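You operate a simulated robot arm through the tools that you are given. There is no shell and no other tool.

You run a simulated robot arm. Do the job below in one go: nothing can be reset, and whatever is moved stays where it is left.

JOB
Turn the air down for the weekend: lifter and rack valves shut, oiler off, regulator 2 bar.
Fine: then drain the filter bowl empty and shut its valve.

Only the result counts: the job must be done as asked and must still hold three seconds after the hand-in. Knocking over, shifting, dropping, spilling or breaking anything else fails it.

ROBOT AND FRAMES
A 6-joint arm with a two-finger parallel gripper, fixed in place. Base frame: the origin is at the foot of the arm, x ahead of it, y to its left, z up. Readings come in mm, degrees, newtons and seconds.
With the tool pointing down near the work surface it reaches from about 280 to 820 mm from the base axis. Its first joint turns from -115.0 to 115.0 degrees. Payload 3.43 kg.
Tool frame: the origin (TCP) lies between the finger pads and is the grasp point; the fingertips stand 34 mm ahead of it; z points along the fingers, y is the line along which they close. The gripper opens to 128 mm. The fingers are 24 mm wide and 12 mm thick; the gripper's body (48 by 130 mm) begins 96 mm behind the TCP.
Orientation is told as [roll, pitch, yaw] about the base's x, y, z axes, in that order, counted from this pose: with the fingers straight down and closing along the base's y, the tool's x points along the base's -x, its y along +y and its z along -z.

CONTROLS
- The arm moves only by the tool move_arm. Its argument "increments" is a list that holds one entry, the list of rows, each a list of 7 numbers: the turn, a rotation vector about the tool's x, y, z in units of 4 degrees (1.0 is 4 degrees), then the shift along the tool's x, y, z in units of 50 mm (1.0 is 50 mm), then the gripper command, from -1 (fully open) to 1 (shut), values between in proportion. In form: [[[wx, wy, wz, dx, dy, dz, gripper], ...]]. A call has 1 to 20 rows; each row shifts and turns the commanded pose from where the row before left it, along the tool's axes as they then stand. A call with a number of a shift or a turn outside -1 to 1 is refused whole. A row lasts 0.2 s, in which the tool goes at most 50 mm and 8.6 degrees; a call with a longer step from one row to the next is refused whole, and so is a gripper value outside its range. Where a pose cannot be reached the arm comes as near as it can. A force on the tool above 40 N (or 10 N above the force at the start of the call, whichever is more), or a blocked arm, ends the call early, and 0.2 s more pass. The fingers move at their own pace (about 108 mm/s each) and stop on an object; they squeeze with about 35 N. The grip force told is the motor's: it shows also when the fingers shut on nothing. Time passes only in rows, and 0.2 s behind the last, so rows that do not move let the fingers close. The reply holds the time, the measured pose of the TCP, the force on the tool along the base axes, the opening and the grip force, in the units named above and with some noise, with the torque about the TCP (base axes, N m) and any sound that the robot's microphone picked up.
- Cameras (640 x 400 px; columns grow to the right, rows downward): "scene" is fixed at [41.7, -629.1, 1577]; the picture's right is [0.85, -0.53, 0.00], its down [-0.15, -0.25, -0.96] and it looks along [0.50, 0.81, -0.29] (base axes); focal length 334 px, centre (320, 200). "wrist" rides on the gripper at [76, -11, -160] in the tool frame; the picture's right is [0.15, 0.99, 0.00], its down [-0.88, 0.13, -0.46] and it looks along [-0.45, 0.07, 0.89] (tool axes); focal length 234 px, centre (320, 200). There is no depth. A picture from a camera that has moved, and an enlarged one, comes with that camera's place and axes in the base frame and with its lens. The place of the scene camera against the robot may be out by one fixed shift of up to 25 mm in any direction.
- snapshot(camera): a new picture of that camera. The clock stands still meanwhile.
- raise_lower(by): slides the trunk up (or, below 0, down) by that many mm; the arm rides with it, the base frame stays. It gives what a move gives, with no picture.
- zoom(camera, box): a new picture of the part [left, top, right, bottom] of that camera's present view, enlarged. The clock stands still meanwhile.
- hand_in(): hands the job in; it is judged then, once.

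Nothing tells you positions but the pictures and the camera data. Unless the task says otherwise, let go and move clear before handing in.

The tools are called after "Call:" by a JSON object that holds its "name" and its "arguments". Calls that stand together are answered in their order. move_arm: Moves the arm, as the interface text tells. Its arguments: {"type":"object","properties":{"increments":{"type":"array","items":{"type":"array","items":{"type":"array","items":{"type":"number"}}}}},"required":["increments"]} The other tools are called the same way: raise_lower (by) slides the trunk up or down; snapshot (camera) takes a picture; zoom (camera, box) takes an enlarged picture of a part of a camera's view; hand_in () hands the job in.

At the start:

```text
time: 0.0
position: [383.8, 80.2, 1530.2]
tcp_rot: [-0.1, 0.1, -0.2]
wrist_force: [-0.5, 0.0, 0.0]
ft_torque: [0.02, 0.04, 0.03]
width: 127.9
gripper_force: 0.1
trunk travel left (down, up): [-725.0, 65.0]
```

scene: 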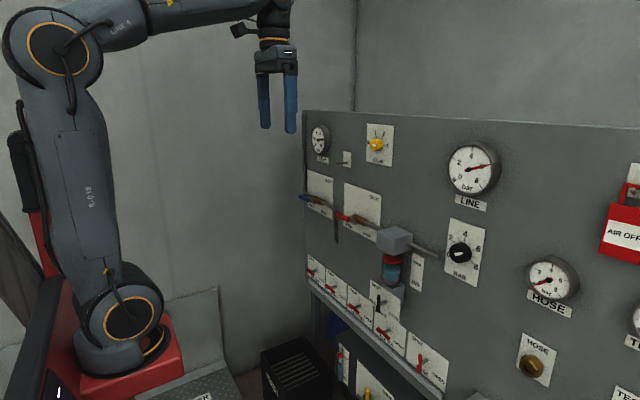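
wrist: 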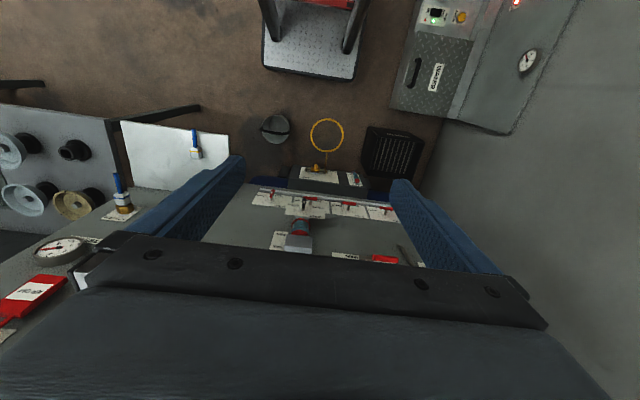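

I see a wall panel with gauges, valves, a regulator knob and a filter bowl. I'll zoom in to read the labels before moving anything.

Call:
{"name": "zoom", "arguments": {"camera": "scene", "box": [295, 110, 455, 210]}}

Call:
{"name": "zoom", "arguments": {"camera": "scene", "box": [295, 170, 455, 270]}}

Call:
{"name": "zoom", "arguments": {"camera": "scene", "box": [295, 245, 455, 345]}}

Call:
{"name": "zoom", "arguments": {"camera": "scene", "box": [300, 300, 460, 400]}}

Call:
{"name": "zoom", "arguments": {"camera": "scene", "box": [440, 130, 640, 255]}}

Call:
{"name": "zoom", "arguments": {"camera": "scene", "box": [440, 250, 640, 400]}}

Call:
{"name": "zoom", "arguments": {"camera": "scene", "box": [60, 280, 320, 400]}}

```text
4.00 times, centred on (375, 160) of scene
camera zoom: at [41.7, -629.1, 1577.0], right [0.85, -0.53, 0.0], down [-0.15, -0.25, -0.96], along [0.5, 0.81, -0.29], focal length 1337 px, centre (100, 360)
```

zoom: 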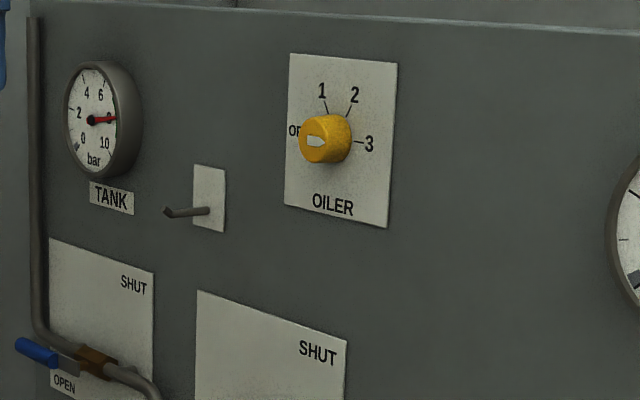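

```text
4.00 times, centred on (375, 220) of scene
camera zoom: at [41.7, -629.1, 1577.0], right [0.85, -0.53, 0.0], down [-0.15, -0.25, -0.96], along [0.5, 0.81, -0.29], focal length 1337 px, centre (100, 120)
```

zoom: 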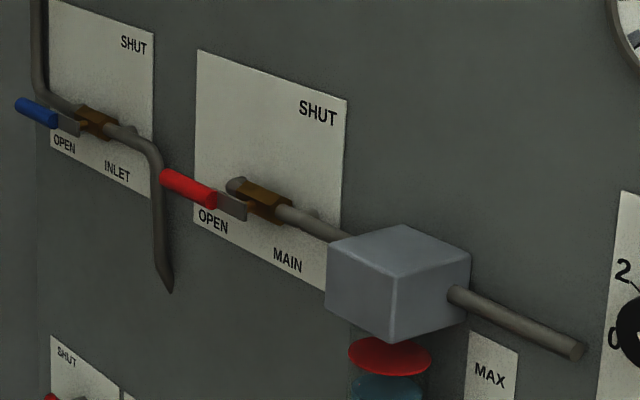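

```text
4.00 times, centred on (375, 295) of scene
camera zoom: at [41.7, -629.1, 1577.0], right [0.85, -0.53, 0.0], down [-0.15, -0.25, -0.96], along [0.5, 0.81, -0.29], focal length 1337 px, centre (100, -180)
```

zoom: 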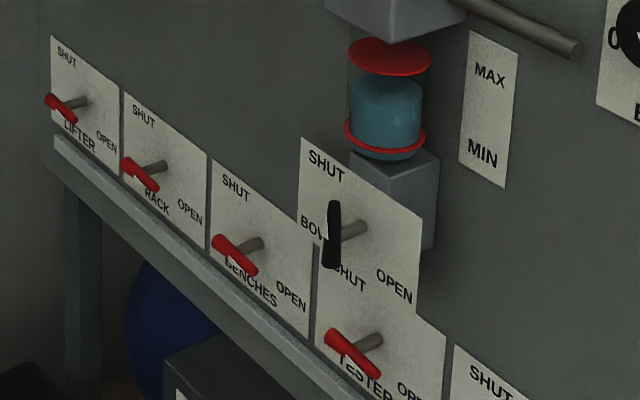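

```text
4.00 times, centred on (380, 350) of scene
camera zoom: at [41.7, -629.1, 1577.0], right [0.85, -0.53, 0.0], down [-0.15, -0.25, -0.96], along [0.5, 0.81, -0.29], focal length 1337 px, centre (80, -400)
```

zoom: 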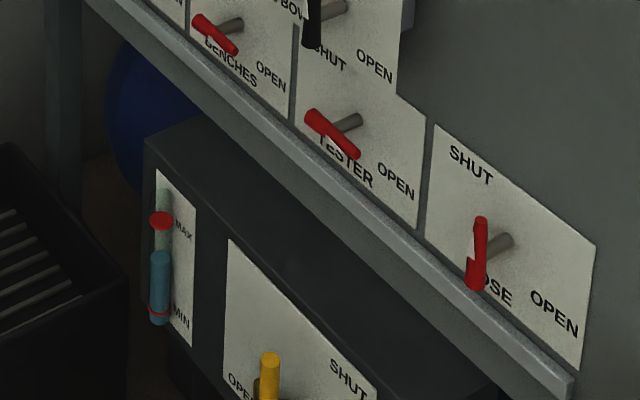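

```text
3.20 times, centred on (540, 192) of scene
camera zoom: at [41.7, -629.1, 1577.0], right [0.85, -0.53, 0.0], down [-0.15, -0.25, -0.96], along [0.5, 0.81, -0.29], focal length 1070 px, centre (-384, 224)
```

zoom: 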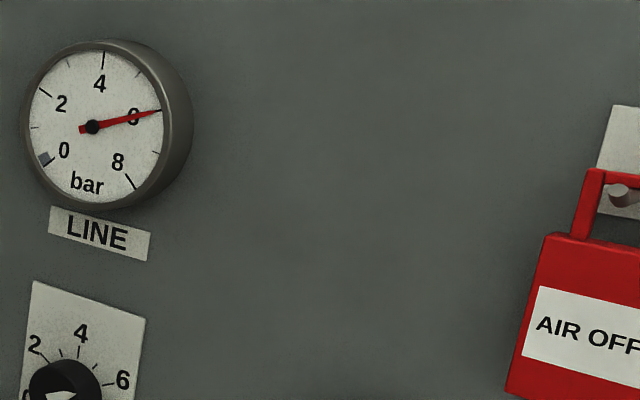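

```text
2.67 times, centred on (540, 325) of scene
camera zoom: at [41.7, -629.1, 1577.0], right [0.85, -0.53, 0.0], down [-0.15, -0.25, -0.96], along [0.5, 0.81, -0.29], focal length 891 px, centre (-267, -133)
```

zoom: 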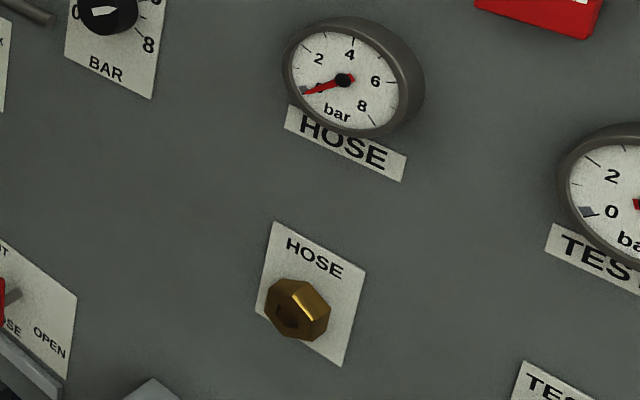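

```text
2.46 times, centred on (190, 340) of scene
camera zoom: at [41.7, -629.1, 1577.0], right [0.85, -0.53, 0.0], down [-0.15, -0.25, -0.96], along [0.5, 0.81, -0.29], focal length 823 px, centre (640, -145)
```

zoom: 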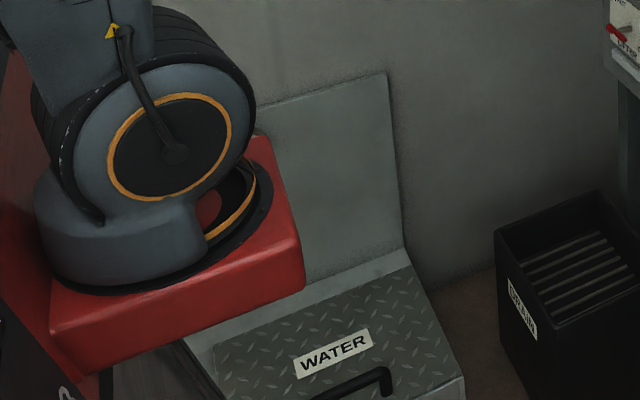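

The panel faces the robot, and the bowl valve, lifter, rack, oiler and regulator are all on it. Next I'll get closer detail of the dials and the view below the panel.

Call:
{"name": "zoom", "arguments": {"camera": "wrist", "box": [220, 100, 440, 280]}}

Call:
{"name": "zoom", "arguments": {"camera": "wrist", "box": [220, 170, 440, 270]}}

Call:
{"name": "zoom", "arguments": {"camera": "scene", "box": [440, 210, 520, 300]}}

Call:
{"name": "zoom", "arguments": {"camera": "scene", "box": [300, 120, 400, 180]}}

Call:
{"name": "zoom", "arguments": {"camera": "scene", "box": [300, 250, 380, 320]}}

Call:
{"name": "zoom", "arguments": {"camera": "scene", "box": [360, 240, 440, 330]}}

Call:
{"name": "zoom", "arguments": {"camera": "scene", "box": [320, 340, 420, 400]}}

Call:
{"name": "zoom", "arguments": {"camera": "wrist", "box": [0, 90, 220, 270]}}

Call:
{"name": "zoom", "arguments": {"camera": "wrist", "box": [380, 0, 640, 160]}}

```text
2.22 times, centred on (330, 190) of wrist
camera zoom: at [309.3, 69.2, 1689.0], right [-0.15, 0.99, 0.0], down [0.88, 0.13, 0.46], along [0.45, 0.07, -0.89], focal length 520 px, centre (298, 222)
```

zoom: 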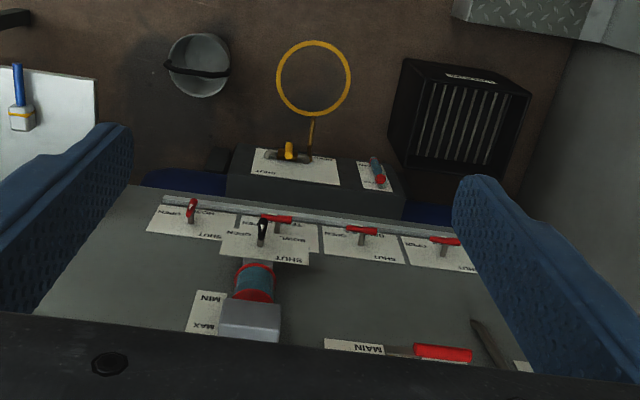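

```text
2.91 times, centred on (330, 220) of wrist
camera zoom: at [309.3, 69.2, 1689.0], right [-0.15, 0.99, 0.0], down [0.88, 0.13, 0.46], along [0.45, 0.07, -0.89], focal length 681 px, centre (291, 142)
```

zoom: 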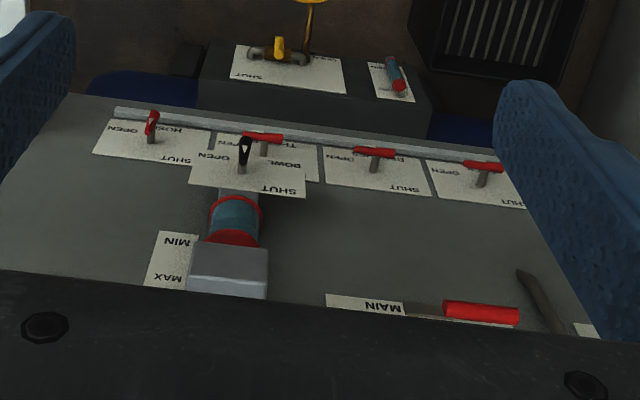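

```text
4.44 times, centred on (480, 255) of scene
camera zoom: at [41.7, -629.1, 1577.0], right [0.85, -0.53, 0.0], down [-0.15, -0.25, -0.96], along [0.5, 0.81, -0.29], focal length 1486 px, centre (-391, -44)
```

zoom: 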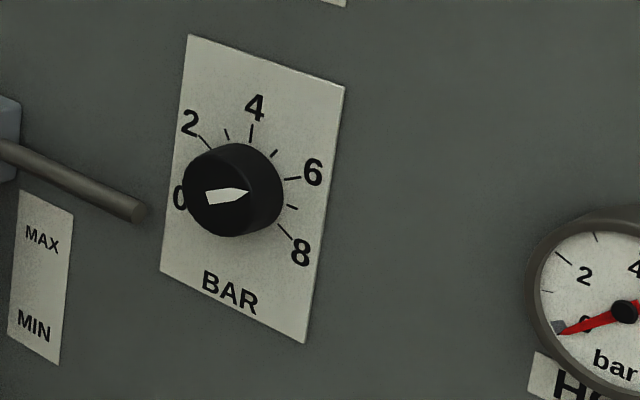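

```text
6.40 times, centred on (350, 150) of scene
camera zoom: at [41.7, -629.1, 1577.0], right [0.85, -0.53, 0.0], down [-0.15, -0.25, -0.96], along [0.5, 0.81, -0.29], focal length 2139 px, centre (128, 520)
```

zoom: 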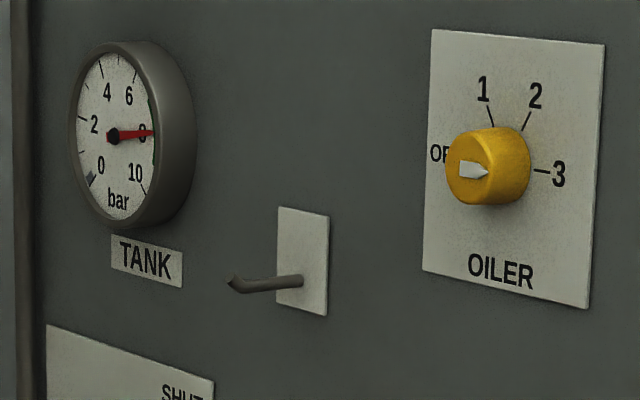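

```text
5.71 times, centred on (340, 285) of scene
camera zoom: at [41.7, -629.1, 1577.0], right [0.85, -0.53, 0.0], down [-0.15, -0.25, -0.96], along [0.5, 0.81, -0.29], focal length 1910 px, centre (206, -286)
```

zoom: 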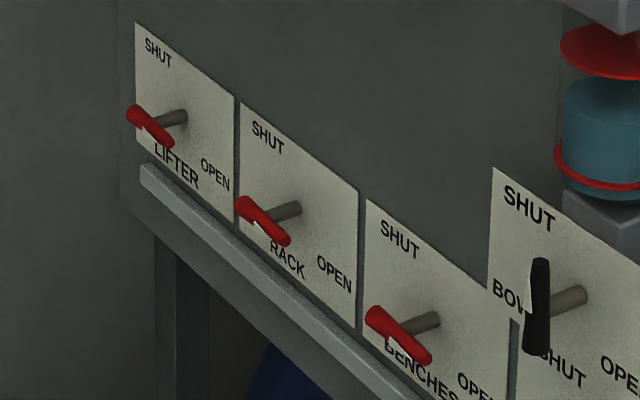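

```text
4.44 times, centred on (400, 285) of scene
camera zoom: at [41.7, -629.1, 1577.0], right [0.85, -0.53, 0.0], down [-0.15, -0.25, -0.96], along [0.5, 0.81, -0.29], focal length 1486 px, centre (-36, -178)
```

zoom: 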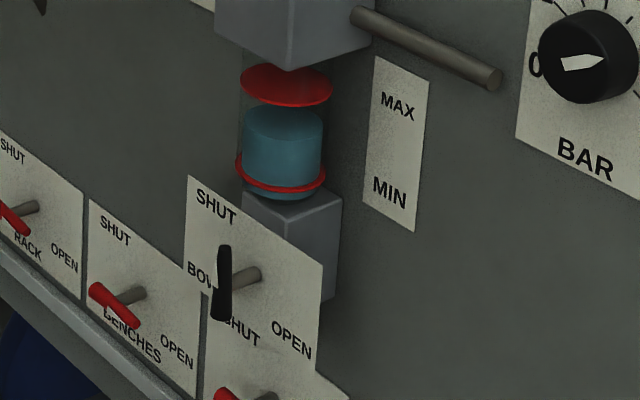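

```text
6.40 times, centred on (370, 370) of scene
camera zoom: at [41.7, -629.1, 1577.0], right [0.85, -0.53, 0.0], down [-0.15, -0.25, -0.96], along [0.5, 0.81, -0.29], focal length 2139 px, centre (0, -888)
```

zoom: 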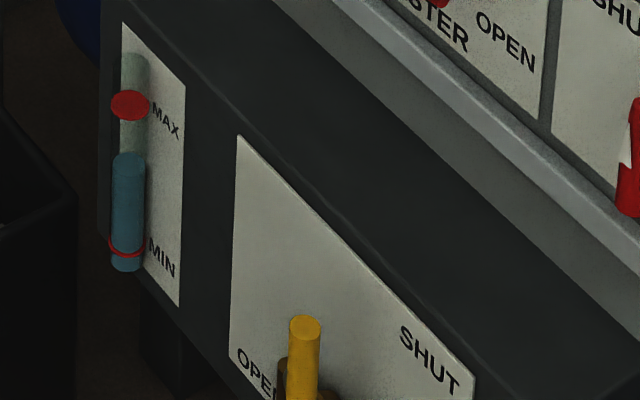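

```text
2.22 times, centred on (110, 180) of wrist
camera zoom: at [309.3, 69.2, 1689.0], right [-0.15, 0.99, 0.0], down [0.88, 0.13, 0.46], along [0.45, 0.07, -0.89], focal length 520 px, centre (787, 244)
```

zoom: 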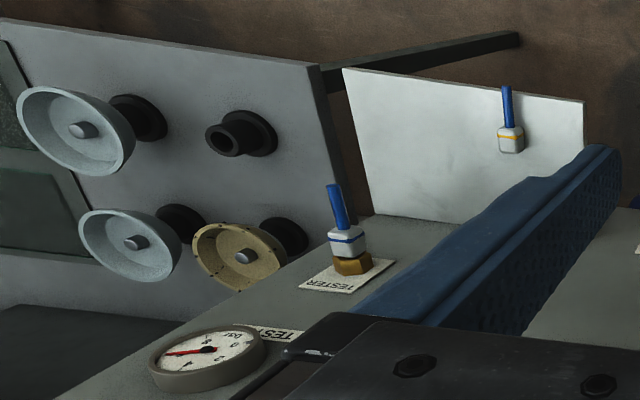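

```text
2.46 times, centred on (510, 80) of wrist
camera zoom: at [309.3, 69.2, 1689.0], right [-0.15, 0.99, 0.0], down [0.88, 0.13, 0.46], along [0.45, 0.07, -0.89], focal length 576 px, centre (-148, 495)
```

zoom: 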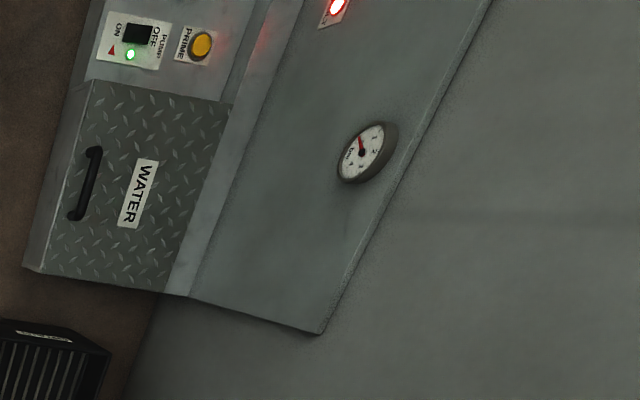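

The panel lies at about x=750. The valve handles sit near x≈706, with the lower row at z≈832, the bowl valve at about (73, 932), the oiler at about (152, 1442) and the regulator at about (-185, 1219). I'll move forward a little and tilt the tool to face the panel.

Call:
{"name": "move_arm", "arguments": {"increments": [[[0, 0, 0, -1, 0, 0, -1], [0, -1, 0, -0.5, 0, 0, -1], [0, -1, 0, 0, 0, 0, -1], [0, -1, 0, 0, 0, 0, -1], [0, -1, 0, 0, 0, 0, -1], [0, -1, 0, 0, 0, 0, -1], [0, -1, 0, 0, 0, 0, -1], [0, -1, 0, 0, 0, 0, -1], [0, -1, 0, 0, 0, 0, -1], [0, -1, 0, 0, 0, 0, -1], [0, -1, 0, 0, 0, 0, -1], [0, -1, 0, 0, 0, 0, -1], [0, -1, 0, 0, 0, 0, -1], [0, -1, 0, 0, 0, 0, -1], [0, -1, 0, 0, 0, 0, -1], [0, -1, 0, 0, 0, 0, -1], [0, -1, 0, 0, 0, 0, -1], [0, -1, 0, 0, 0, 0, -1], [0, -1, 0, 0, 0, 0, -1], [0, -1, 0, 0, 0, 0, -1]]]}}

```text
time: 4.2
position: [570.7, 118.0, 1551.2]
tcp_rot: [0.0, -75.9, 0.0]
wrist_force: [-0.6, -0.9, -0.3]
ft_torque: [-0.03, 0.01, 0.03]
width: 128.2
gripper_force: 0.1
out of reach, approached as far as the arm can: row 10, 11, 12, 13, 14, 15, 16, 17, 18, 19, 20
trunk travel left (down, up): [-725.0, 65.0]
```

The tool is nearly horizontal, but it was a bit too close to the base to track fully. I'll finish the tilt and move forward a little.

Call:
{"name": "move_arm", "arguments": {"increments": [[[0, -1, 0, 0, 0, 0.3, -1], [0, -1, 0, 0, 0, 0.3, -1], [0, -1, 0, 0, 0, 0.2, -1], [0, -0.5, 0, 0, 0, 0, -1]]]}}

Call:
{"name": "snapshot", "arguments": {"camera": "wrist"}}

Call:
{"name": "snapshot", "arguments": {"camera": "scene"}}

```text
time: 5.2
position: [609.5, 116.9, 1542.9]
tcp_rot: [-110.6, -90.0, 110.6]
wrist_force: [0.1, -0.4, 0.2]
ft_torque: [0.02, 0.0, -0.01]
width: 128.2
gripper_force: 0.1
trunk travel left (down, up): [-725.0, 65.0]
```

```text
taken
camera wrist: at [450.9, 105.1, 1466.1], right [0.0, 0.99, -0.15], down [-0.46, 0.13, 0.88], along [0.89, 0.07, 0.45], focal length 234 px, centre (320, 200)
```

wrist: 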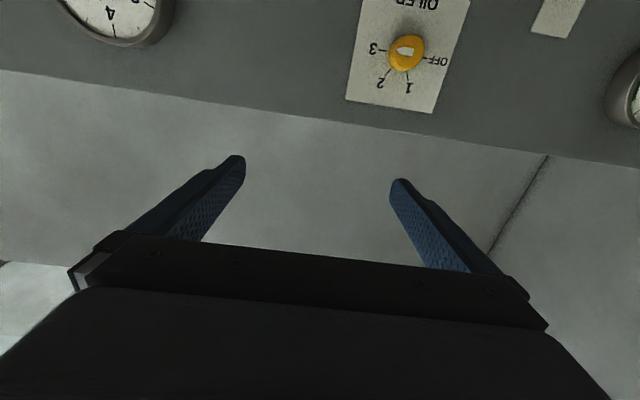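

```text
taken
```

scene: 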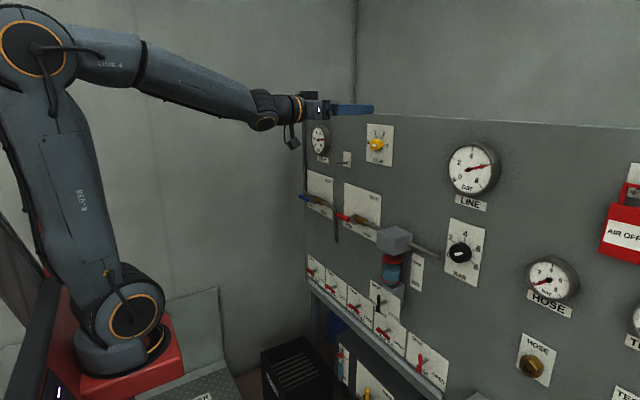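

The tool now faces the panel at about z=1543, and the wrist picture is upside down. I'll zoom in on the oiler knob.

Call:
{"name": "zoom", "arguments": {"camera": "wrist", "box": [320, 0, 500, 115]}}

```text
3.48 times, centred on (410, 58) of wrist
camera zoom: at [450.9, 105.1, 1466.1], right [0.0, 0.99, -0.15], down [-0.46, 0.13, 0.88], along [0.89, 0.07, 0.45], focal length 814 px, centre (7, 696)
```

zoom: 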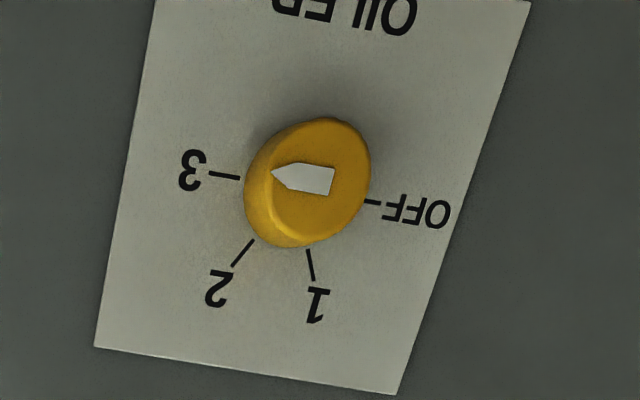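

The oiler points at 3 and has to go to OFF, half a turn counter-clockwise. I'll lower the trunk to the knob's height and take a second view to triangulate it.

Call:
{"name": "raise_lower", "arguments": {"by": -110}}

Call:
{"name": "snapshot", "arguments": {"camera": "wrist"}}

```text
time: 6.6
position: [610.7, 116.2, 1432.3]
tcp_rot: [-133.8, -90.0, 133.7]
wrist_force: [0.0, -0.7, 0.4]
ft_torque: [-0.02, -0.04, -0.04]
width: 128.0
gripper_force: 0.0
trunk travel left (down, up): [-615.0, 175.0]
```

```text
taken
camera wrist: at [451.4, 105.2, 1357.1], right [0.0, 0.99, -0.15], down [-0.46, 0.13, 0.88], along [0.89, 0.07, 0.45], focal length 234 px, centre (320, 200)
```

wrist: 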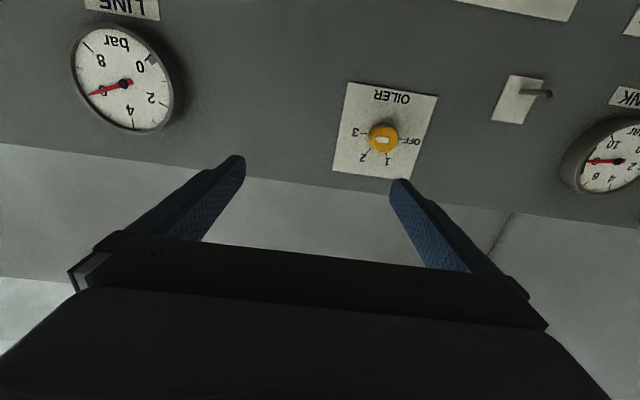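

Call:
{"name": "zoom", "arguments": {"camera": "wrist", "box": [320, 70, 460, 190]}}

```text
3.33 times, centred on (390, 130) of wrist
camera zoom: at [451.4, 105.2, 1357.1], right [0.0, 0.99, -0.15], down [-0.46, 0.13, 0.88], along [0.89, 0.07, 0.45], focal length 781 px, centre (87, 433)
```

zoom: 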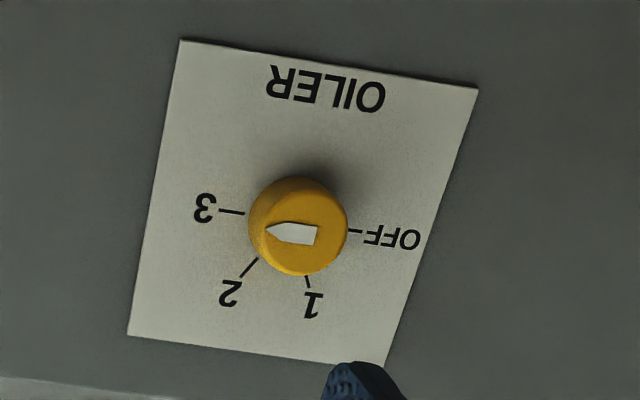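

The pointer triangulates to about (792, 206, 1419), so the panel is further back than I first thought. I'll line up in front of the knob and look again.

Call:
{"name": "move_arm", "arguments": {"increments": [[[0, 0, 0, 0.087, 0.6, 0.6, -1], [0, 0, 0, 0.087, 0.6, 0.6, -1], [0, 0, 0, 0.087, 0.6, 0.6, -1]]]}}

Call:
{"name": "snapshot", "arguments": {"camera": "wrist"}}

Call:
{"name": "zoom", "arguments": {"camera": "wrist", "box": [220, 60, 440, 200]}}

Call:
{"name": "zoom", "arguments": {"camera": "scene", "box": [290, 100, 450, 200]}}

```text
time: 7.4
position: [701.8, 205.5, 1417.5]
tcp_rot: [128.0, -89.9, -127.9]
wrist_force: [-0.7, -0.7, 1.1]
ft_torque: [0.06, 0.08, 0.07]
width: 127.8
gripper_force: 0.0
trunk travel left (down, up): [-615.0, 175.0]
```

```text
taken
camera wrist: at [542.2, 194.0, 1341.6], right [0.0, 0.99, -0.15], down [-0.46, 0.13, 0.88], along [0.89, 0.07, 0.45], focal length 234 px, centre (320, 200)
```

wrist: 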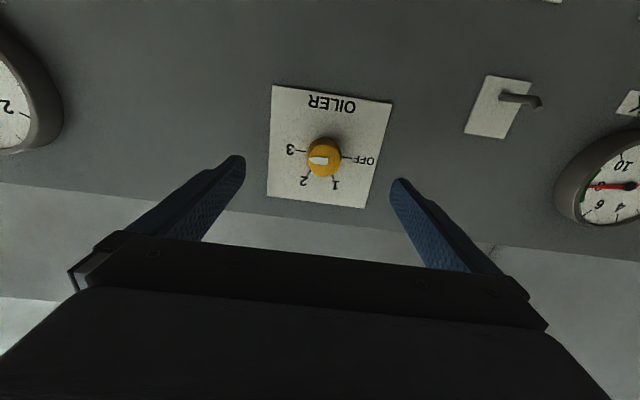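

```text
2.86 times, centred on (330, 130) of wrist
camera zoom: at [542.2, 194.0, 1341.6], right [0.0, 0.99, -0.15], down [-0.46, 0.13, 0.88], along [0.89, 0.07, 0.45], focal length 669 px, centre (291, 400)
```

zoom: 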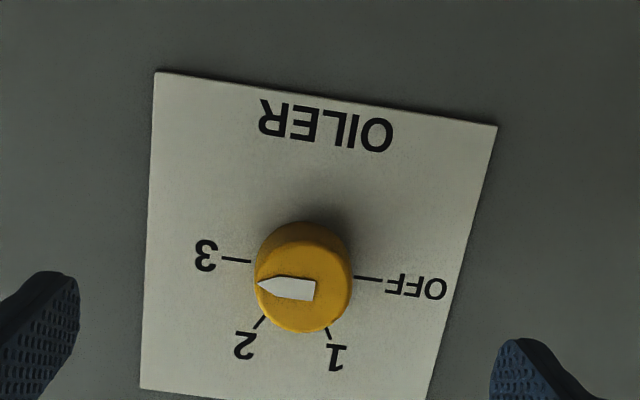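

```text
4.00 times, centred on (370, 150) of scene
camera zoom: at [41.7, -629.1, 1577.0], right [0.85, -0.53, 0.0], down [-0.15, -0.25, -0.96], along [0.5, 0.81, -0.29], focal length 1337 px, centre (120, 400)
```

zoom: 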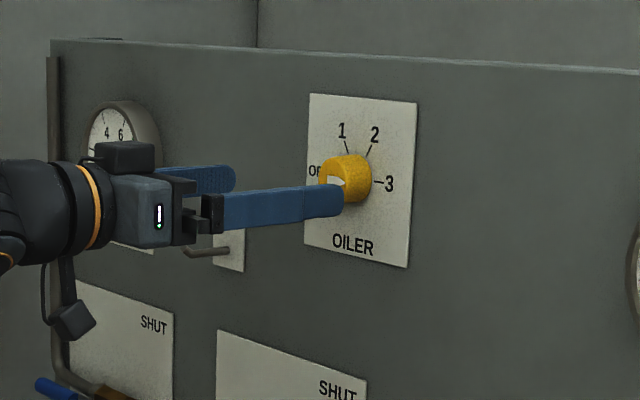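

The knob front is at x≈788 and the plate at about 817, centred near (y 210, z 1420). I'll fine-align and pre-roll the gripper +90°, ready for the half turn.

Call:
{"name": "move_arm", "arguments": {"increments": [[[0, 0, 0, -0.05, 0.084, 0, -0.25], [0, 0, 1, 0, 0, 0, -0.25], [0, 0, 1, 0, 0, 0, -0.25], [0, 0, 1, 0, 0, 0, -0.25], [0, 0, 1, 0, 0, 0, -0.25], [0, 0, 1, 0, 0, 0, -0.25], [0, 0, 1, 0, 0, 0, -0.25], [0, 0, 1, 0, 0, 0, -0.25], [0, 0, 1, 0, 0, 0, -0.25], [0, 0, 1, 0, 0, 0, -0.25], [0, 0, 1, 0, 0, 0, -0.25], [0, 0, 1, 0, 0, 0, -0.25], [0, 0, 1, 0, 0, 0, -0.25], [0, 0, 1, 0, 0, 0, -0.25], [0, 0, 1, 0, 0, 0, -0.25], [0, 0, 1, 0, 0, 0, -0.25], [0, 0, 1, 0, 0, 0, -0.25], [0, 0, 1, 0, 0, 0, -0.25], [0, 0, 1, 0, 0, 0, -0.25], [0, 0, 1, 0, 0, 0, -0.25]]]}}

Call:
{"name": "move_arm", "arguments": {"increments": [[[0, 0, 1, 0, 0, 0, -0.25], [0, 0, 1, 0, 0, 0, -0.25], [0, 0, 1, 0, 0, 0, -0.25], [0, 0, 0.5, 0, 0, 0, -0.25]]]}}

Call:
{"name": "snapshot", "arguments": {"camera": "wrist"}}

```text
time: 11.6
position: [697.3, 237.6, 1528.0]
tcp_rot: [89.2, -14.1, -89.9]
wrist_force: [0.2, -0.7, 0.2]
ft_torque: [0.02, 0.03, -0.04]
width: 79.9
gripper_force: 0.1
out of reach, approached as far as the arm can: row 14, 15, 16, 17, 18, 19, 20
trunk travel left (down, up): [-615.0, 175.0]
```

```text
time: 12.6
position: [703.0, 238.3, 1581.3]
tcp_rot: [89.5, -0.2, -89.9]
wrist_force: [0.1, -1.2, 0.5]
ft_torque: [0.02, -0.05, -0.01]
width: 80.0
gripper_force: 0.1
out of reach, approached as far as the arm can: row 1, 2, 3, 4
trunk travel left (down, up): [-615.0, 175.0]
```

```text
taken
camera wrist: at [543.7, 315.2, 1571.5], right [0.01, 0.15, 0.99], down [-0.45, -0.88, 0.14], along [0.89, -0.45, 0.06], focal length 234 px, centre (320, 200)
```

wrist: 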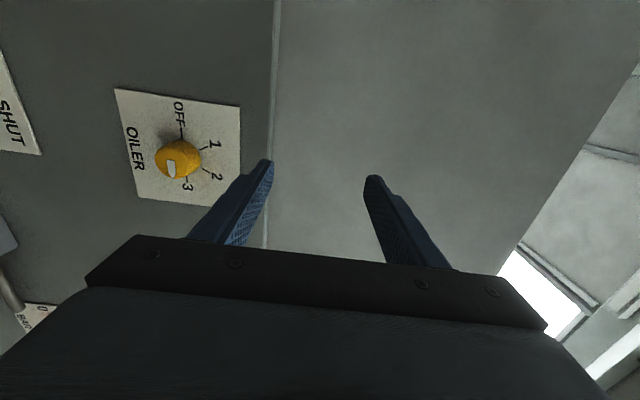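

The arm drifted upward because that roll wasn't reachable at that height relative to the trunk. Lowering the trunk should bring this same posture to knob height.

Call:
{"name": "raise_lower", "arguments": {"by": -161}}

Call:
{"name": "snapshot", "arguments": {"camera": "wrist"}}

Call:
{"name": "snapshot", "arguments": {"camera": "scene"}}

```text
time: 14.5
position: [734.6, 239.7, 1423.1]
tcp_rot: [89.5, -0.2, -90.1]
wrist_force: [-0.4, -0.9, 0.7]
ft_torque: [-0.01, 0.0, 0.01]
width: 80.2
gripper_force: 0.1
trunk travel left (down, up): [-454.0, 336.0]
```

```text
taken
camera wrist: at [576.6, 315.6, 1411.6], right [0.01, 0.15, 0.99], down [-0.45, -0.88, 0.14], along [0.89, -0.45, 0.06], focal length 234 px, centre (320, 200)
```

wrist: 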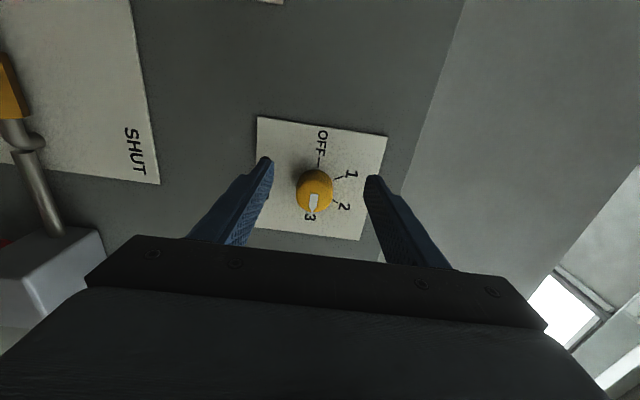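

```text
taken
```

scene: 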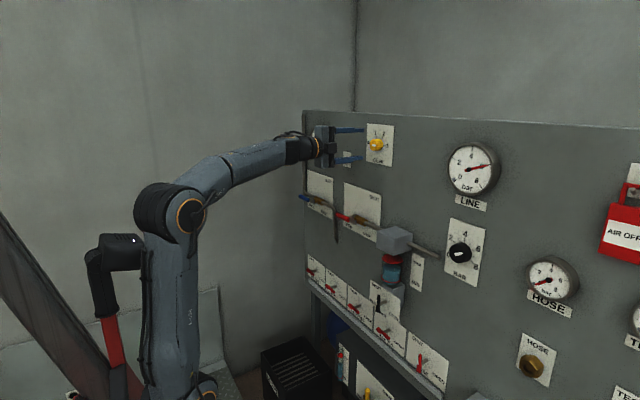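

The gripper is now in front of the knob with the +90° roll. I'll measure the remaining offset.

Call:
{"name": "zoom", "arguments": {"camera": "wrist", "box": [240, 110, 400, 250]}}

Call:
{"name": "zoom", "arguments": {"camera": "scene", "box": [290, 100, 450, 200]}}

```text
2.86 times, centred on (320, 180) of wrist
camera zoom: at [576.6, 315.6, 1411.6], right [0.01, 0.15, 0.99], down [-0.45, -0.88, 0.14], along [0.89, -0.45, 0.06], focal length 669 px, centre (320, 257)
```

zoom: 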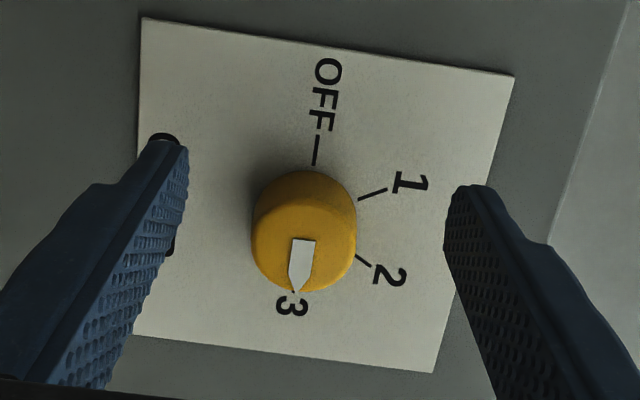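

```text
4.00 times, centred on (370, 150) of scene
camera zoom: at [41.7, -629.1, 1577.0], right [0.85, -0.53, 0.0], down [-0.15, -0.25, -0.96], along [0.5, 0.81, -0.29], focal length 1337 px, centre (120, 400)
```

zoom: 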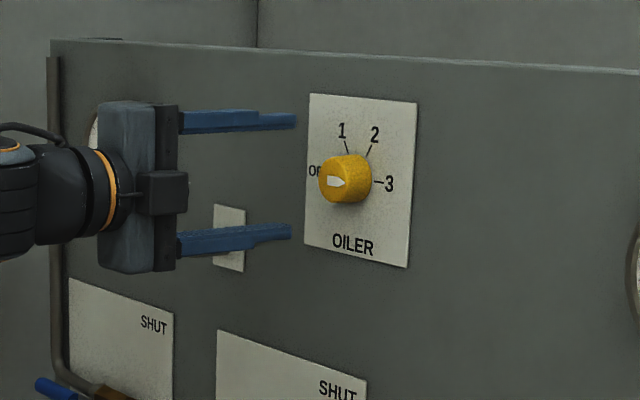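

The knob front centre is at about (788, 212, 1419). I'll shift sideways, advance, and grip it.

Call:
{"name": "move_arm", "arguments": {"increments": [[[0, 0, 0, -0.56, -0.07, 0, -0.25], [0, 0, 0, 0, 0, 0.4, -0.25], [0, 0, 0, 0, 0, 0.33, -0.25], [0, 0, 0, 0, 0, 0, -0.25]]]}}

Call:
{"name": "zoom", "arguments": {"camera": "wrist", "box": [220, 110, 420, 250]}}

```text
time: 15.5
position: [770.6, 211.6, 1418.3]
tcp_rot: [89.5, -0.2, -89.9]
wrist_force: [-0.4, 1.1, -0.4]
ft_torque: [0.06, -0.03, 0.02]
width: 80.1
gripper_force: 0.1
trunk travel left (down, up): [-454.0, 336.0]
```

```text
2.86 times, centred on (320, 180) of wrist
camera zoom: at [612.2, 287.5, 1408.1], right [0.01, 0.15, 0.99], down [-0.45, -0.88, 0.14], along [0.89, -0.45, 0.06], focal length 669 px, centre (320, 257)
```

zoom: 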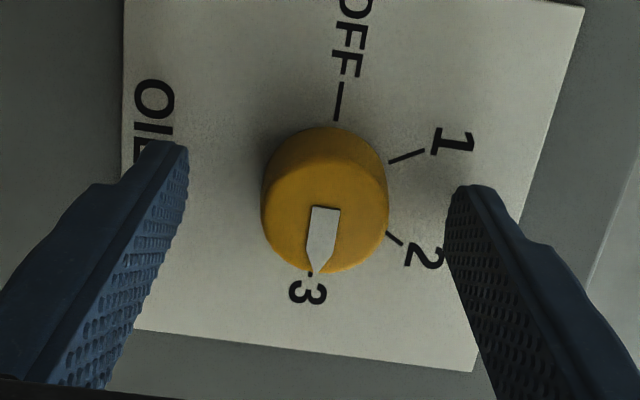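

The gripper is centred on the knob, so I'll close on it.

Call:
{"name": "move_arm", "arguments": {"increments": [[[0, 0, 0, 0, 0.03, 0, 1], [0, 0, 0, 0, 0, 0, 1], [0, 0, 0, 0, 0, 0, 1]]]}}

```text
time: 16.3
position: [772.1, 212.9, 1421.1]
tcp_rot: [89.5, -0.2, -90.1]
wrist_force: [2.8, 0.4, 7.2]
ft_torque: [-0.02, -0.17, 0.26]
width: 37.8
gripper_force: 45.0
trunk travel left (down, up): [-454.0, 336.0]
```

I'm gripping the 38 mm knob. I'll turn it counter-clockwise and check that it follows.

Call:
{"name": "move_arm", "arguments": {"increments": [[[0, 0, -1, 0, 0, 0, 1], [0, 0, -1, 0, 0, 0, 1], [0, 0, -1, 0, 0, 0, 1], [0, 0, -1, 0, 0, 0, 1], [0, 0, -1, 0, 0, 0, 1], [0, 0, -1, 0, 0, 0, 1], [0, 0, -1, 0, 0, 0, 1], [0, 0, -1, 0, 0, 0, 1], [0, 0, -1, 0, 0, 0, 1], [0, 0, -1, 0, 0, 0, 1]]]}}

Call:
{"name": "zoom", "arguments": {"camera": "wrist", "box": [220, 110, 420, 250]}}

```text
time: 18.5
position: [771.5, 211.8, 1418.0]
tcp_rot: [89.1, -40.3, -89.5]
wrist_force: [-11.1, -1.5, -6.7]
ft_torque: [0.01, -0.23, -0.98]
width: 37.8
gripper_force: 44.8
trunk travel left (down, up): [-454.0, 336.0]
```

```text
2.86 times, centred on (320, 180) of wrist
camera zoom: at [612.0, 262.0, 1362.5], right [0.01, 0.75, 0.66], down [-0.45, -0.59, 0.67], along [0.89, -0.3, 0.33], focal length 669 px, centre (320, 257)
```

zoom: 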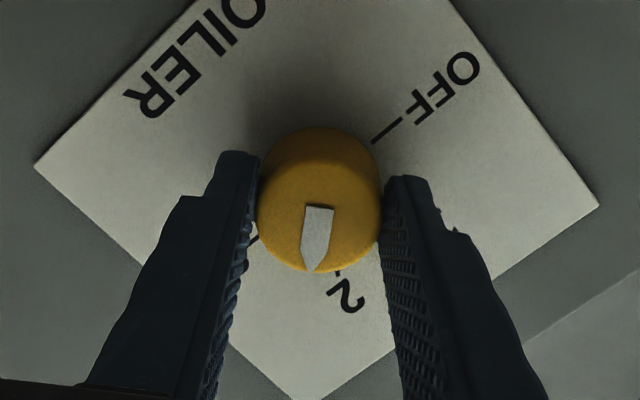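

The knob is following the gripper. I'll keep turning.

Call:
{"name": "move_arm", "arguments": {"increments": [[[0, 0, -1, 0, 0, 0, 1], [0, 0, -1, 0, 0, 0, 1], [0, 0, -1, 0, 0, 0, 1], [0, 0, -1, 0, 0, 0, 1], [0, 0, -1, 0, 0, 0, 1], [0, 0, -1, 0, 0, 0, 1], [0, 0, -1, 0, 0, 0, 1], [0, 0, -1, 0, 0, 0, 1], [0, 0, -1, 0, 0, 0, 1], [0, 0, -1, 0, 0, 0, 1], [0, 0, -1, 0, 0, 0, 1], [0, 0, -1, 0, 0, 0, 1]]]}}

Call:
{"name": "zoom", "arguments": {"camera": "wrist", "box": [220, 110, 420, 250]}}

```text
time: 19.9
position: [771.4, 210.3, 1418.8]
tcp_rot: [88.2, -65.0, -88.5]
wrist_force: [-12.4, -4.8, -3.4]
ft_torque: [0.02, 0.0, -0.44]
width: 38.1
gripper_force: 45.3
trunk travel left (down, up): [-454.0, 336.0]
stopped in row 7: the force on the tool passed its limit at 42 N (the readings are from after the stop); the commanded pose is now the measured one
```

```text
2.86 times, centred on (320, 180) of wrist
camera zoom: at [611.8, 233.1, 1346.6], right [0.01, 0.96, 0.29], down [-0.45, -0.25, 0.86], along [0.9, -0.13, 0.43], focal length 669 px, centre (320, 257)
```

zoom: 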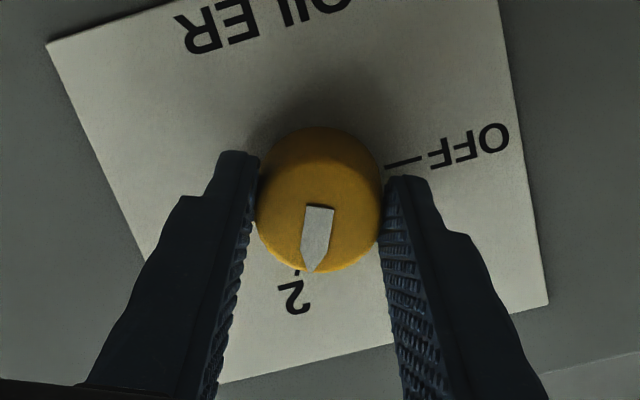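

The side force built up from a small misalignment with the knob axis. I'll release, let it relax, and re-grip at this angle.

Call:
{"name": "move_arm", "arguments": {"increments": [[[0, 0, 0, 0, 0, 0, 0.2], [0, 0, 0, 0, 0, 0, 0.2], [0, 0, 0, 0, 0, 0, 0.2]]]}}

Call:
{"name": "zoom", "arguments": {"camera": "wrist", "box": [220, 110, 420, 250]}}

```text
time: 20.8
position: [772.5, 212.1, 1417.1]
tcp_rot: [88.3, -65.1, -88.4]
wrist_force: [0.0, 0.1, 0.4]
ft_torque: [0.0, 0.03, -0.01]
width: 51.2
gripper_force: 0.1
trunk travel left (down, up): [-454.0, 336.0]
```

```text
2.86 times, centred on (320, 180) of wrist
camera zoom: at [612.7, 233.9, 1346.0], right [0.0, 0.96, 0.28], down [-0.45, -0.25, 0.86], along [0.9, -0.13, 0.43], focal length 669 px, centre (320, 257)
```

zoom: 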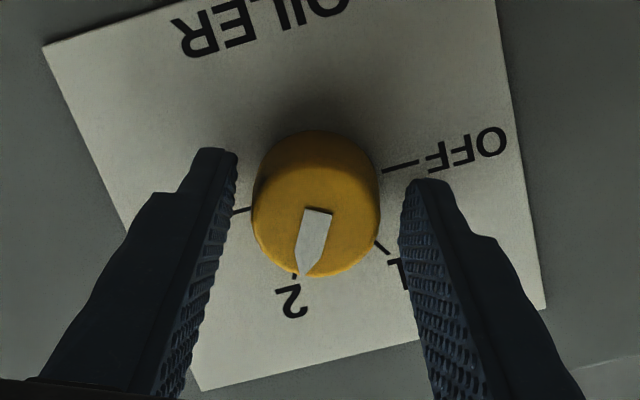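

The knob has settled at position 2. I'll trim the alignment, re-grip and continue.

Call:
{"name": "move_arm", "arguments": {"increments": [[[0, 0, 0, -0.035, -0.01, 0, 0.2], [0, 0, 0, 0, 0, 0, 1], [0, 0, 0, 0, 0, 0, 1], [0, 0, 0, 0, 0, 0, 1]]]}}

Call:
{"name": "move_arm", "arguments": {"increments": [[[0, 0, -1, 0, 0, 0, 1], [0, 0, -1, 0, 0, 0, 1], [0, 0, -1, 0, 0, 0, 1], [0, 0, -1, 0, 0, 0, 1], [0, 0, -1, 0, 0, 0, 1], [0, 0, -1, 0, 0, 0, 1], [0, 0, -1, 0, 0, 0, 1], [0, 0, -1, 0, 0, 0, 1]]]}}

```text
time: 21.8
position: [772.9, 210.6, 1419.3]
tcp_rot: [88.2, -65.0, -88.4]
wrist_force: [-1.3, -1.8, -1.6]
ft_torque: [-0.02, -0.1, -0.14]
width: 38.7
gripper_force: 45.1
trunk travel left (down, up): [-454.0, 336.0]
```

```text
time: 23.6
position: [772.4, 209.8, 1419.3]
tcp_rot: [-84.4, -82.9, 84.3]
wrist_force: [-3.3, -6.6, -1.9]
ft_torque: [0.05, -0.32, -0.5]
width: 38.5
gripper_force: 44.6
trunk travel left (down, up): [-454.0, 336.0]
```

Call:
{"name": "move_arm", "arguments": {"increments": [[[0, 0, -1, 0, 0, 0, 1], [0, 0, -1, 0, 0, 0, 1], [0, 0, -1, 0, 0, 0, 1], [0, 0, -1, 0, 0, 0, 1], [0, 0, -1, 0, 0, 0, 1], [0, 0, -1, 0, 0, 0, 1], [0, 0, -1, 0, 0, 0, 1]]]}}

Call:
{"name": "zoom", "arguments": {"camera": "wrist", "box": [220, 110, 420, 250]}}

```text
time: 25.1
position: [773.3, 209.9, 1420.1]
tcp_rot: [-88.9, -54.9, 88.9]
wrist_force: [1.2, -8.3, 0.7]
ft_torque: [0.03, 0.16, -0.54]
width: 38.6
gripper_force: 44.7
trunk travel left (down, up): [-454.0, 336.0]
```

```text
2.86 times, centred on (320, 180) of wrist
camera zoom: at [613.0, 157.0, 1365.6], right [-0.01, 0.73, -0.69], down [-0.45, 0.61, 0.65], along [0.89, 0.31, 0.32], focal length 669 px, centre (320, 257)
```

zoom: 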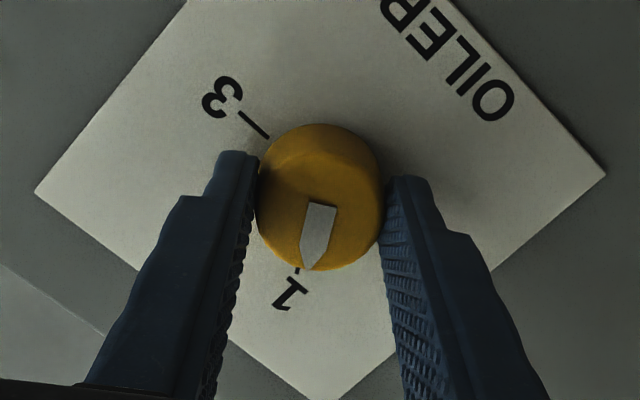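

It's at position 1 now. I'll continue the last 60° to OFF.

Call:
{"name": "move_arm", "arguments": {"increments": [[[0, 0, -1, 0, 0, 0, 1], [0, 0, -1, 0, 0, 0, 1], [0, 0, -1, 0, 0, 0, 1], [0, 0, -1, 0, 0, 0, 1], [0, 0, -1, 0, 0, 0, 1], [0, 0, -1, 0, 0, 0, 1], [0, 0, -1, 0, 0, 0, 1]]]}}

Call:
{"name": "move_arm", "arguments": {"increments": [[[0, 0, -1, 0, 0, 0, 1], [0, 0, -1, 0, 0, 0, 1], [0, 0, -1, 0, 0, 0, 1], [0, 0, -1, 0, 0, 0, 1], [0, 0, -1, 0, 0, 0, 1], [0, 0, -1, 0, 0, 0, 1], [0, 0, -1, 0, 0, 0, 1]]]}}

Call:
{"name": "zoom", "arguments": {"camera": "wrist", "box": [220, 110, 420, 250]}}

```text
time: 26.8
position: [772.6, 209.4, 1420.0]
tcp_rot: [-89.2, -26.9, 89.6]
wrist_force: [12.8, -8.6, 11.5]
ft_torque: [0.01, -0.13, -0.74]
width: 38.3
gripper_force: 45.0
trunk travel left (down, up): [-454.0, 336.0]
```

```text
time: 28.4
position: [772.2, 210.4, 1419.9]
tcp_rot: [-89.3, 1.0, 89.9]
wrist_force: [12.6, -7.9, 21.8]
ft_torque: [-0.03, -0.56, -0.58]
width: 38.2
gripper_force: 45.0
trunk travel left (down, up): [-454.0, 336.0]
```

```text
2.86 times, centred on (320, 180) of wrist
camera zoom: at [613.4, 134.3, 1434.3], right [-0.01, -0.16, -0.99], down [-0.46, 0.88, -0.14], along [0.89, 0.45, -0.09], focal length 669 px, centre (320, 257)
```

zoom: 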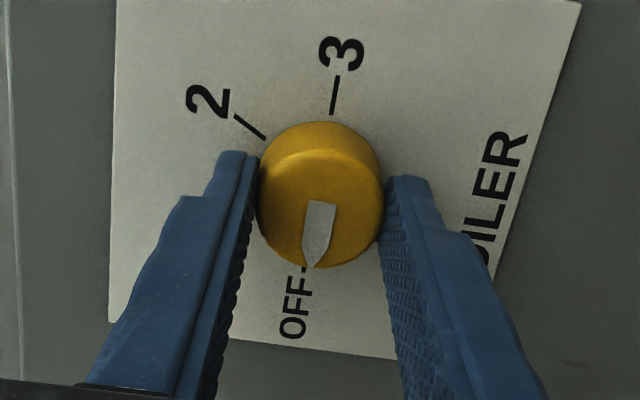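

The pointer is lined up with OFF. I'll release, back away and check.

Call:
{"name": "move_arm", "arguments": {"increments": [[[0, 0, 0, 0, 0, 0, 0], [0, 0, 0, 0, 0, 0, -0.25], [0, 0, 0, 0, 0, -0.5, -0.25], [0, 0, 0, 0, 0, -0.8, -0.25], [0, 0, 0, 0, 0, -0.8, -0.25]]]}}

Call:
{"name": "snapshot", "arguments": {"camera": "wrist"}}

Call:
{"name": "zoom", "arguments": {"camera": "wrist", "box": [220, 110, 420, 250]}}

Call:
{"name": "zoom", "arguments": {"camera": "scene", "box": [290, 100, 520, 250]}}

```text
time: 29.6
position: [664.6, 211.4, 1420.7]
tcp_rot: [-89.2, 1.1, 90.0]
wrist_force: [1.3, 0.0, -0.4]
ft_torque: [0.01, -0.03, -0.05]
width: 80.1
gripper_force: 0.1
trunk travel left (down, up): [-454.0, 336.0]
```

```text
taken
camera wrist: at [506.6, 136.5, 1434.7], right [-0.01, -0.16, -0.99], down [-0.46, 0.88, -0.14], along [0.89, 0.45, -0.09], focal length 234 px, centre (320, 200)
```

wrist: 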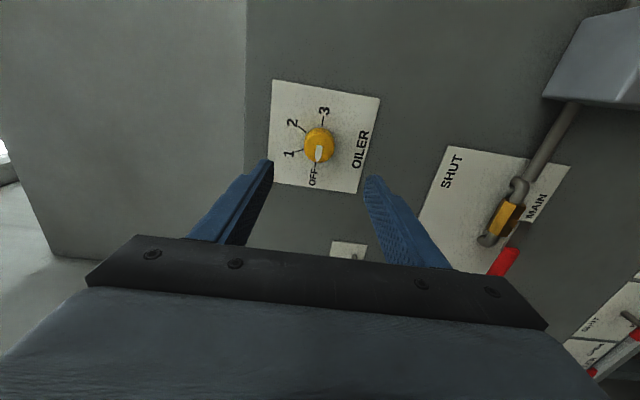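

```text
2.86 times, centred on (320, 180) of wrist
camera zoom: at [506.6, 136.5, 1434.7], right [-0.01, -0.16, -0.99], down [-0.46, 0.88, -0.14], along [0.89, 0.45, -0.09], focal length 669 px, centre (320, 257)
```

zoom: 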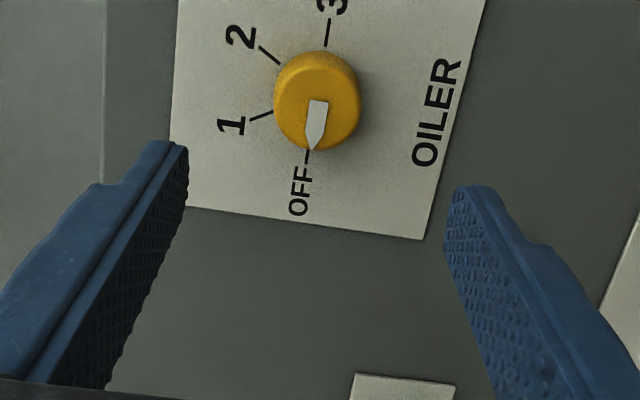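

```text
2.67 times, centred on (405, 175) of scene
camera zoom: at [41.7, -629.1, 1577.0], right [0.85, -0.53, 0.0], down [-0.15, -0.25, -0.96], along [0.5, 0.81, -0.29], focal length 891 px, centre (93, 267)
```

zoom: 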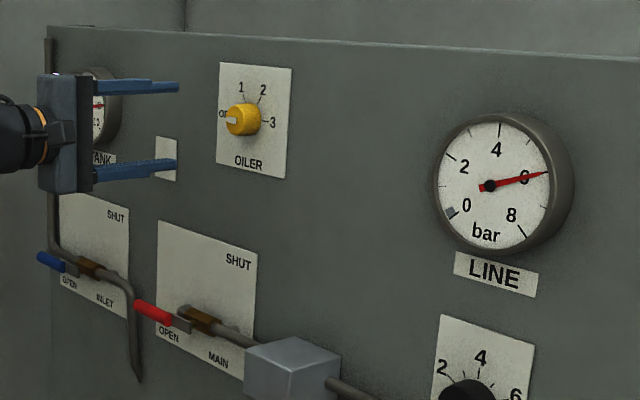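

The oiler is OFF. Next is the regulator, so I'll back off, roll to neutral, lower the trunk and move right.

Call:
{"name": "move_arm", "arguments": {"increments": [[[0, 0, 1, 0, 0, -0.6, -0.25], [0, 0, 1, 0, 0, -0.6, -0.25], [0, 0, 1, 0, 0, 0, -0.25], [0, 0, 1, 0, 0, 0, -0.25], [0, 0, 1, 0, 0, 0, -0.25], [0, 0, 1, 0, 0, 0, -0.25], [0, 0, 1, 0, 0, 0, -0.25], [0, 0, 1, 0, 0, 0, -0.25], [0, 0, 1, 0, 0, 0, -0.25], [0, 0, 1, 0, 0, 0, -0.25], [0, 0, 1, 0, 0, 0, -0.25], [0, 0, 1, 0, 0, 0, -0.25], [0, 0, 1, 0, 0, 0, -0.25], [0, 0, 1, 0, 0, 0, -0.25], [0, 0, 1, 0, 0, 0, -0.25], [0, 0, 1, 0, 0, 0, -0.25], [0, 0, 1, 0, 0, 0, -0.25], [0, 0, 1, 0, 0, 0, -0.25], [0, 0, 1, 0, 0, 0, -0.25], [0, 0, 1, 0, 0, 0, -0.25]]]}}

Call:
{"name": "raise_lower", "arguments": {"by": -220}}

```text
time: 33.8
position: [606.5, 210.4, 1420.9]
tcp_rot: [-86.3, -79.1, 86.4]
wrist_force: [-0.7, -0.1, 0.2]
ft_torque: [0.0, -0.04, 0.05]
width: 80.0
gripper_force: 0.0
trunk travel left (down, up): [-454.0, 336.0]
```

```text
time: 36.1
position: [653.1, 212.0, 1200.8]
tcp_rot: [-86.2, -78.9, 86.2]
wrist_force: [-0.1, -0.4, 0.4]
ft_torque: [0.0, -0.03, 0.01]
width: 79.8
gripper_force: 0.0
trunk travel left (down, up): [-234.0, 556.0]
```

Lowering the trunk also moves the arm forward (x is now 653), so I need to keep distance when I do that. I'll finish the roll, back off and move right to the regulator.

Call:
{"name": "move_arm", "arguments": {"increments": [[[0, 0, 1, 0, 0, -0.6, -0.25], [0, 0, 1, 0, 0, -0.6, -0.25], [0, 0, 0.74, 0, 0, 0, -0.25], [0, 0, 0, 0, -1, 0, -0.25], [0, 0, 0, 0, -1, 0, -0.25], [0, 0, 0, 0, -1, 0, -0.25], [0, 0, 0, 0, -1, 0, -0.25], [0, 0, 0, 0, -1, 0, -0.25], [0, 0, 0, 0, -1, 0, -0.25], [0, 0, 0, 0, -1, 0, -0.25]]]}}

Call:
{"name": "snapshot", "arguments": {"camera": "wrist"}}

Call:
{"name": "snapshot", "arguments": {"camera": "scene"}}

```text
time: 38.3
position: [723.1, -50.0, 1235.9]
tcp_rot: [-70.9, -86.4, 69.9]
wrist_force: [0.5, 2.8, 0.9]
ft_torque: [0.17, 0.12, -0.26]
width: 80.1
gripper_force: 0.1
out of reach, approached as far as the arm can: row 1, 2, 4, 5, 6, 7, 8, 9
trunk travel left (down, up): [-234.0, 556.0]
```

```text
taken
camera wrist: at [562.3, -63.1, 1163.8], right [0.01, 0.98, -0.21], down [-0.43, 0.19, 0.88], along [0.9, 0.08, 0.43], focal length 234 px, centre (320, 200)
```

wrist: 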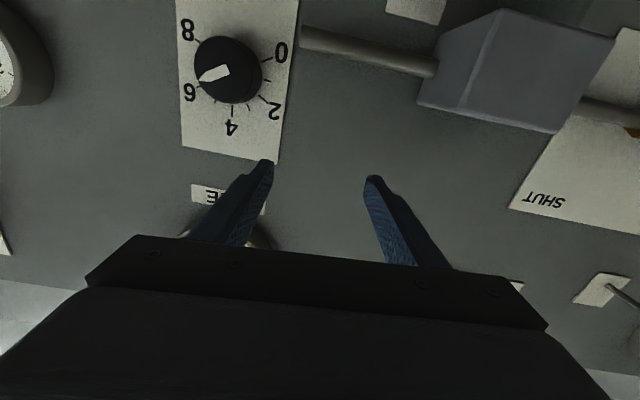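

```text
taken
```

scene: 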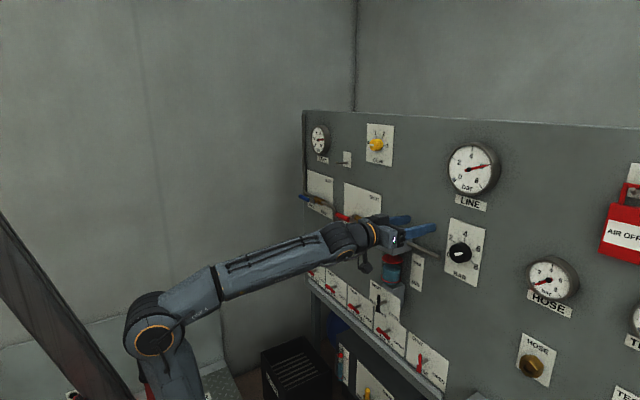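

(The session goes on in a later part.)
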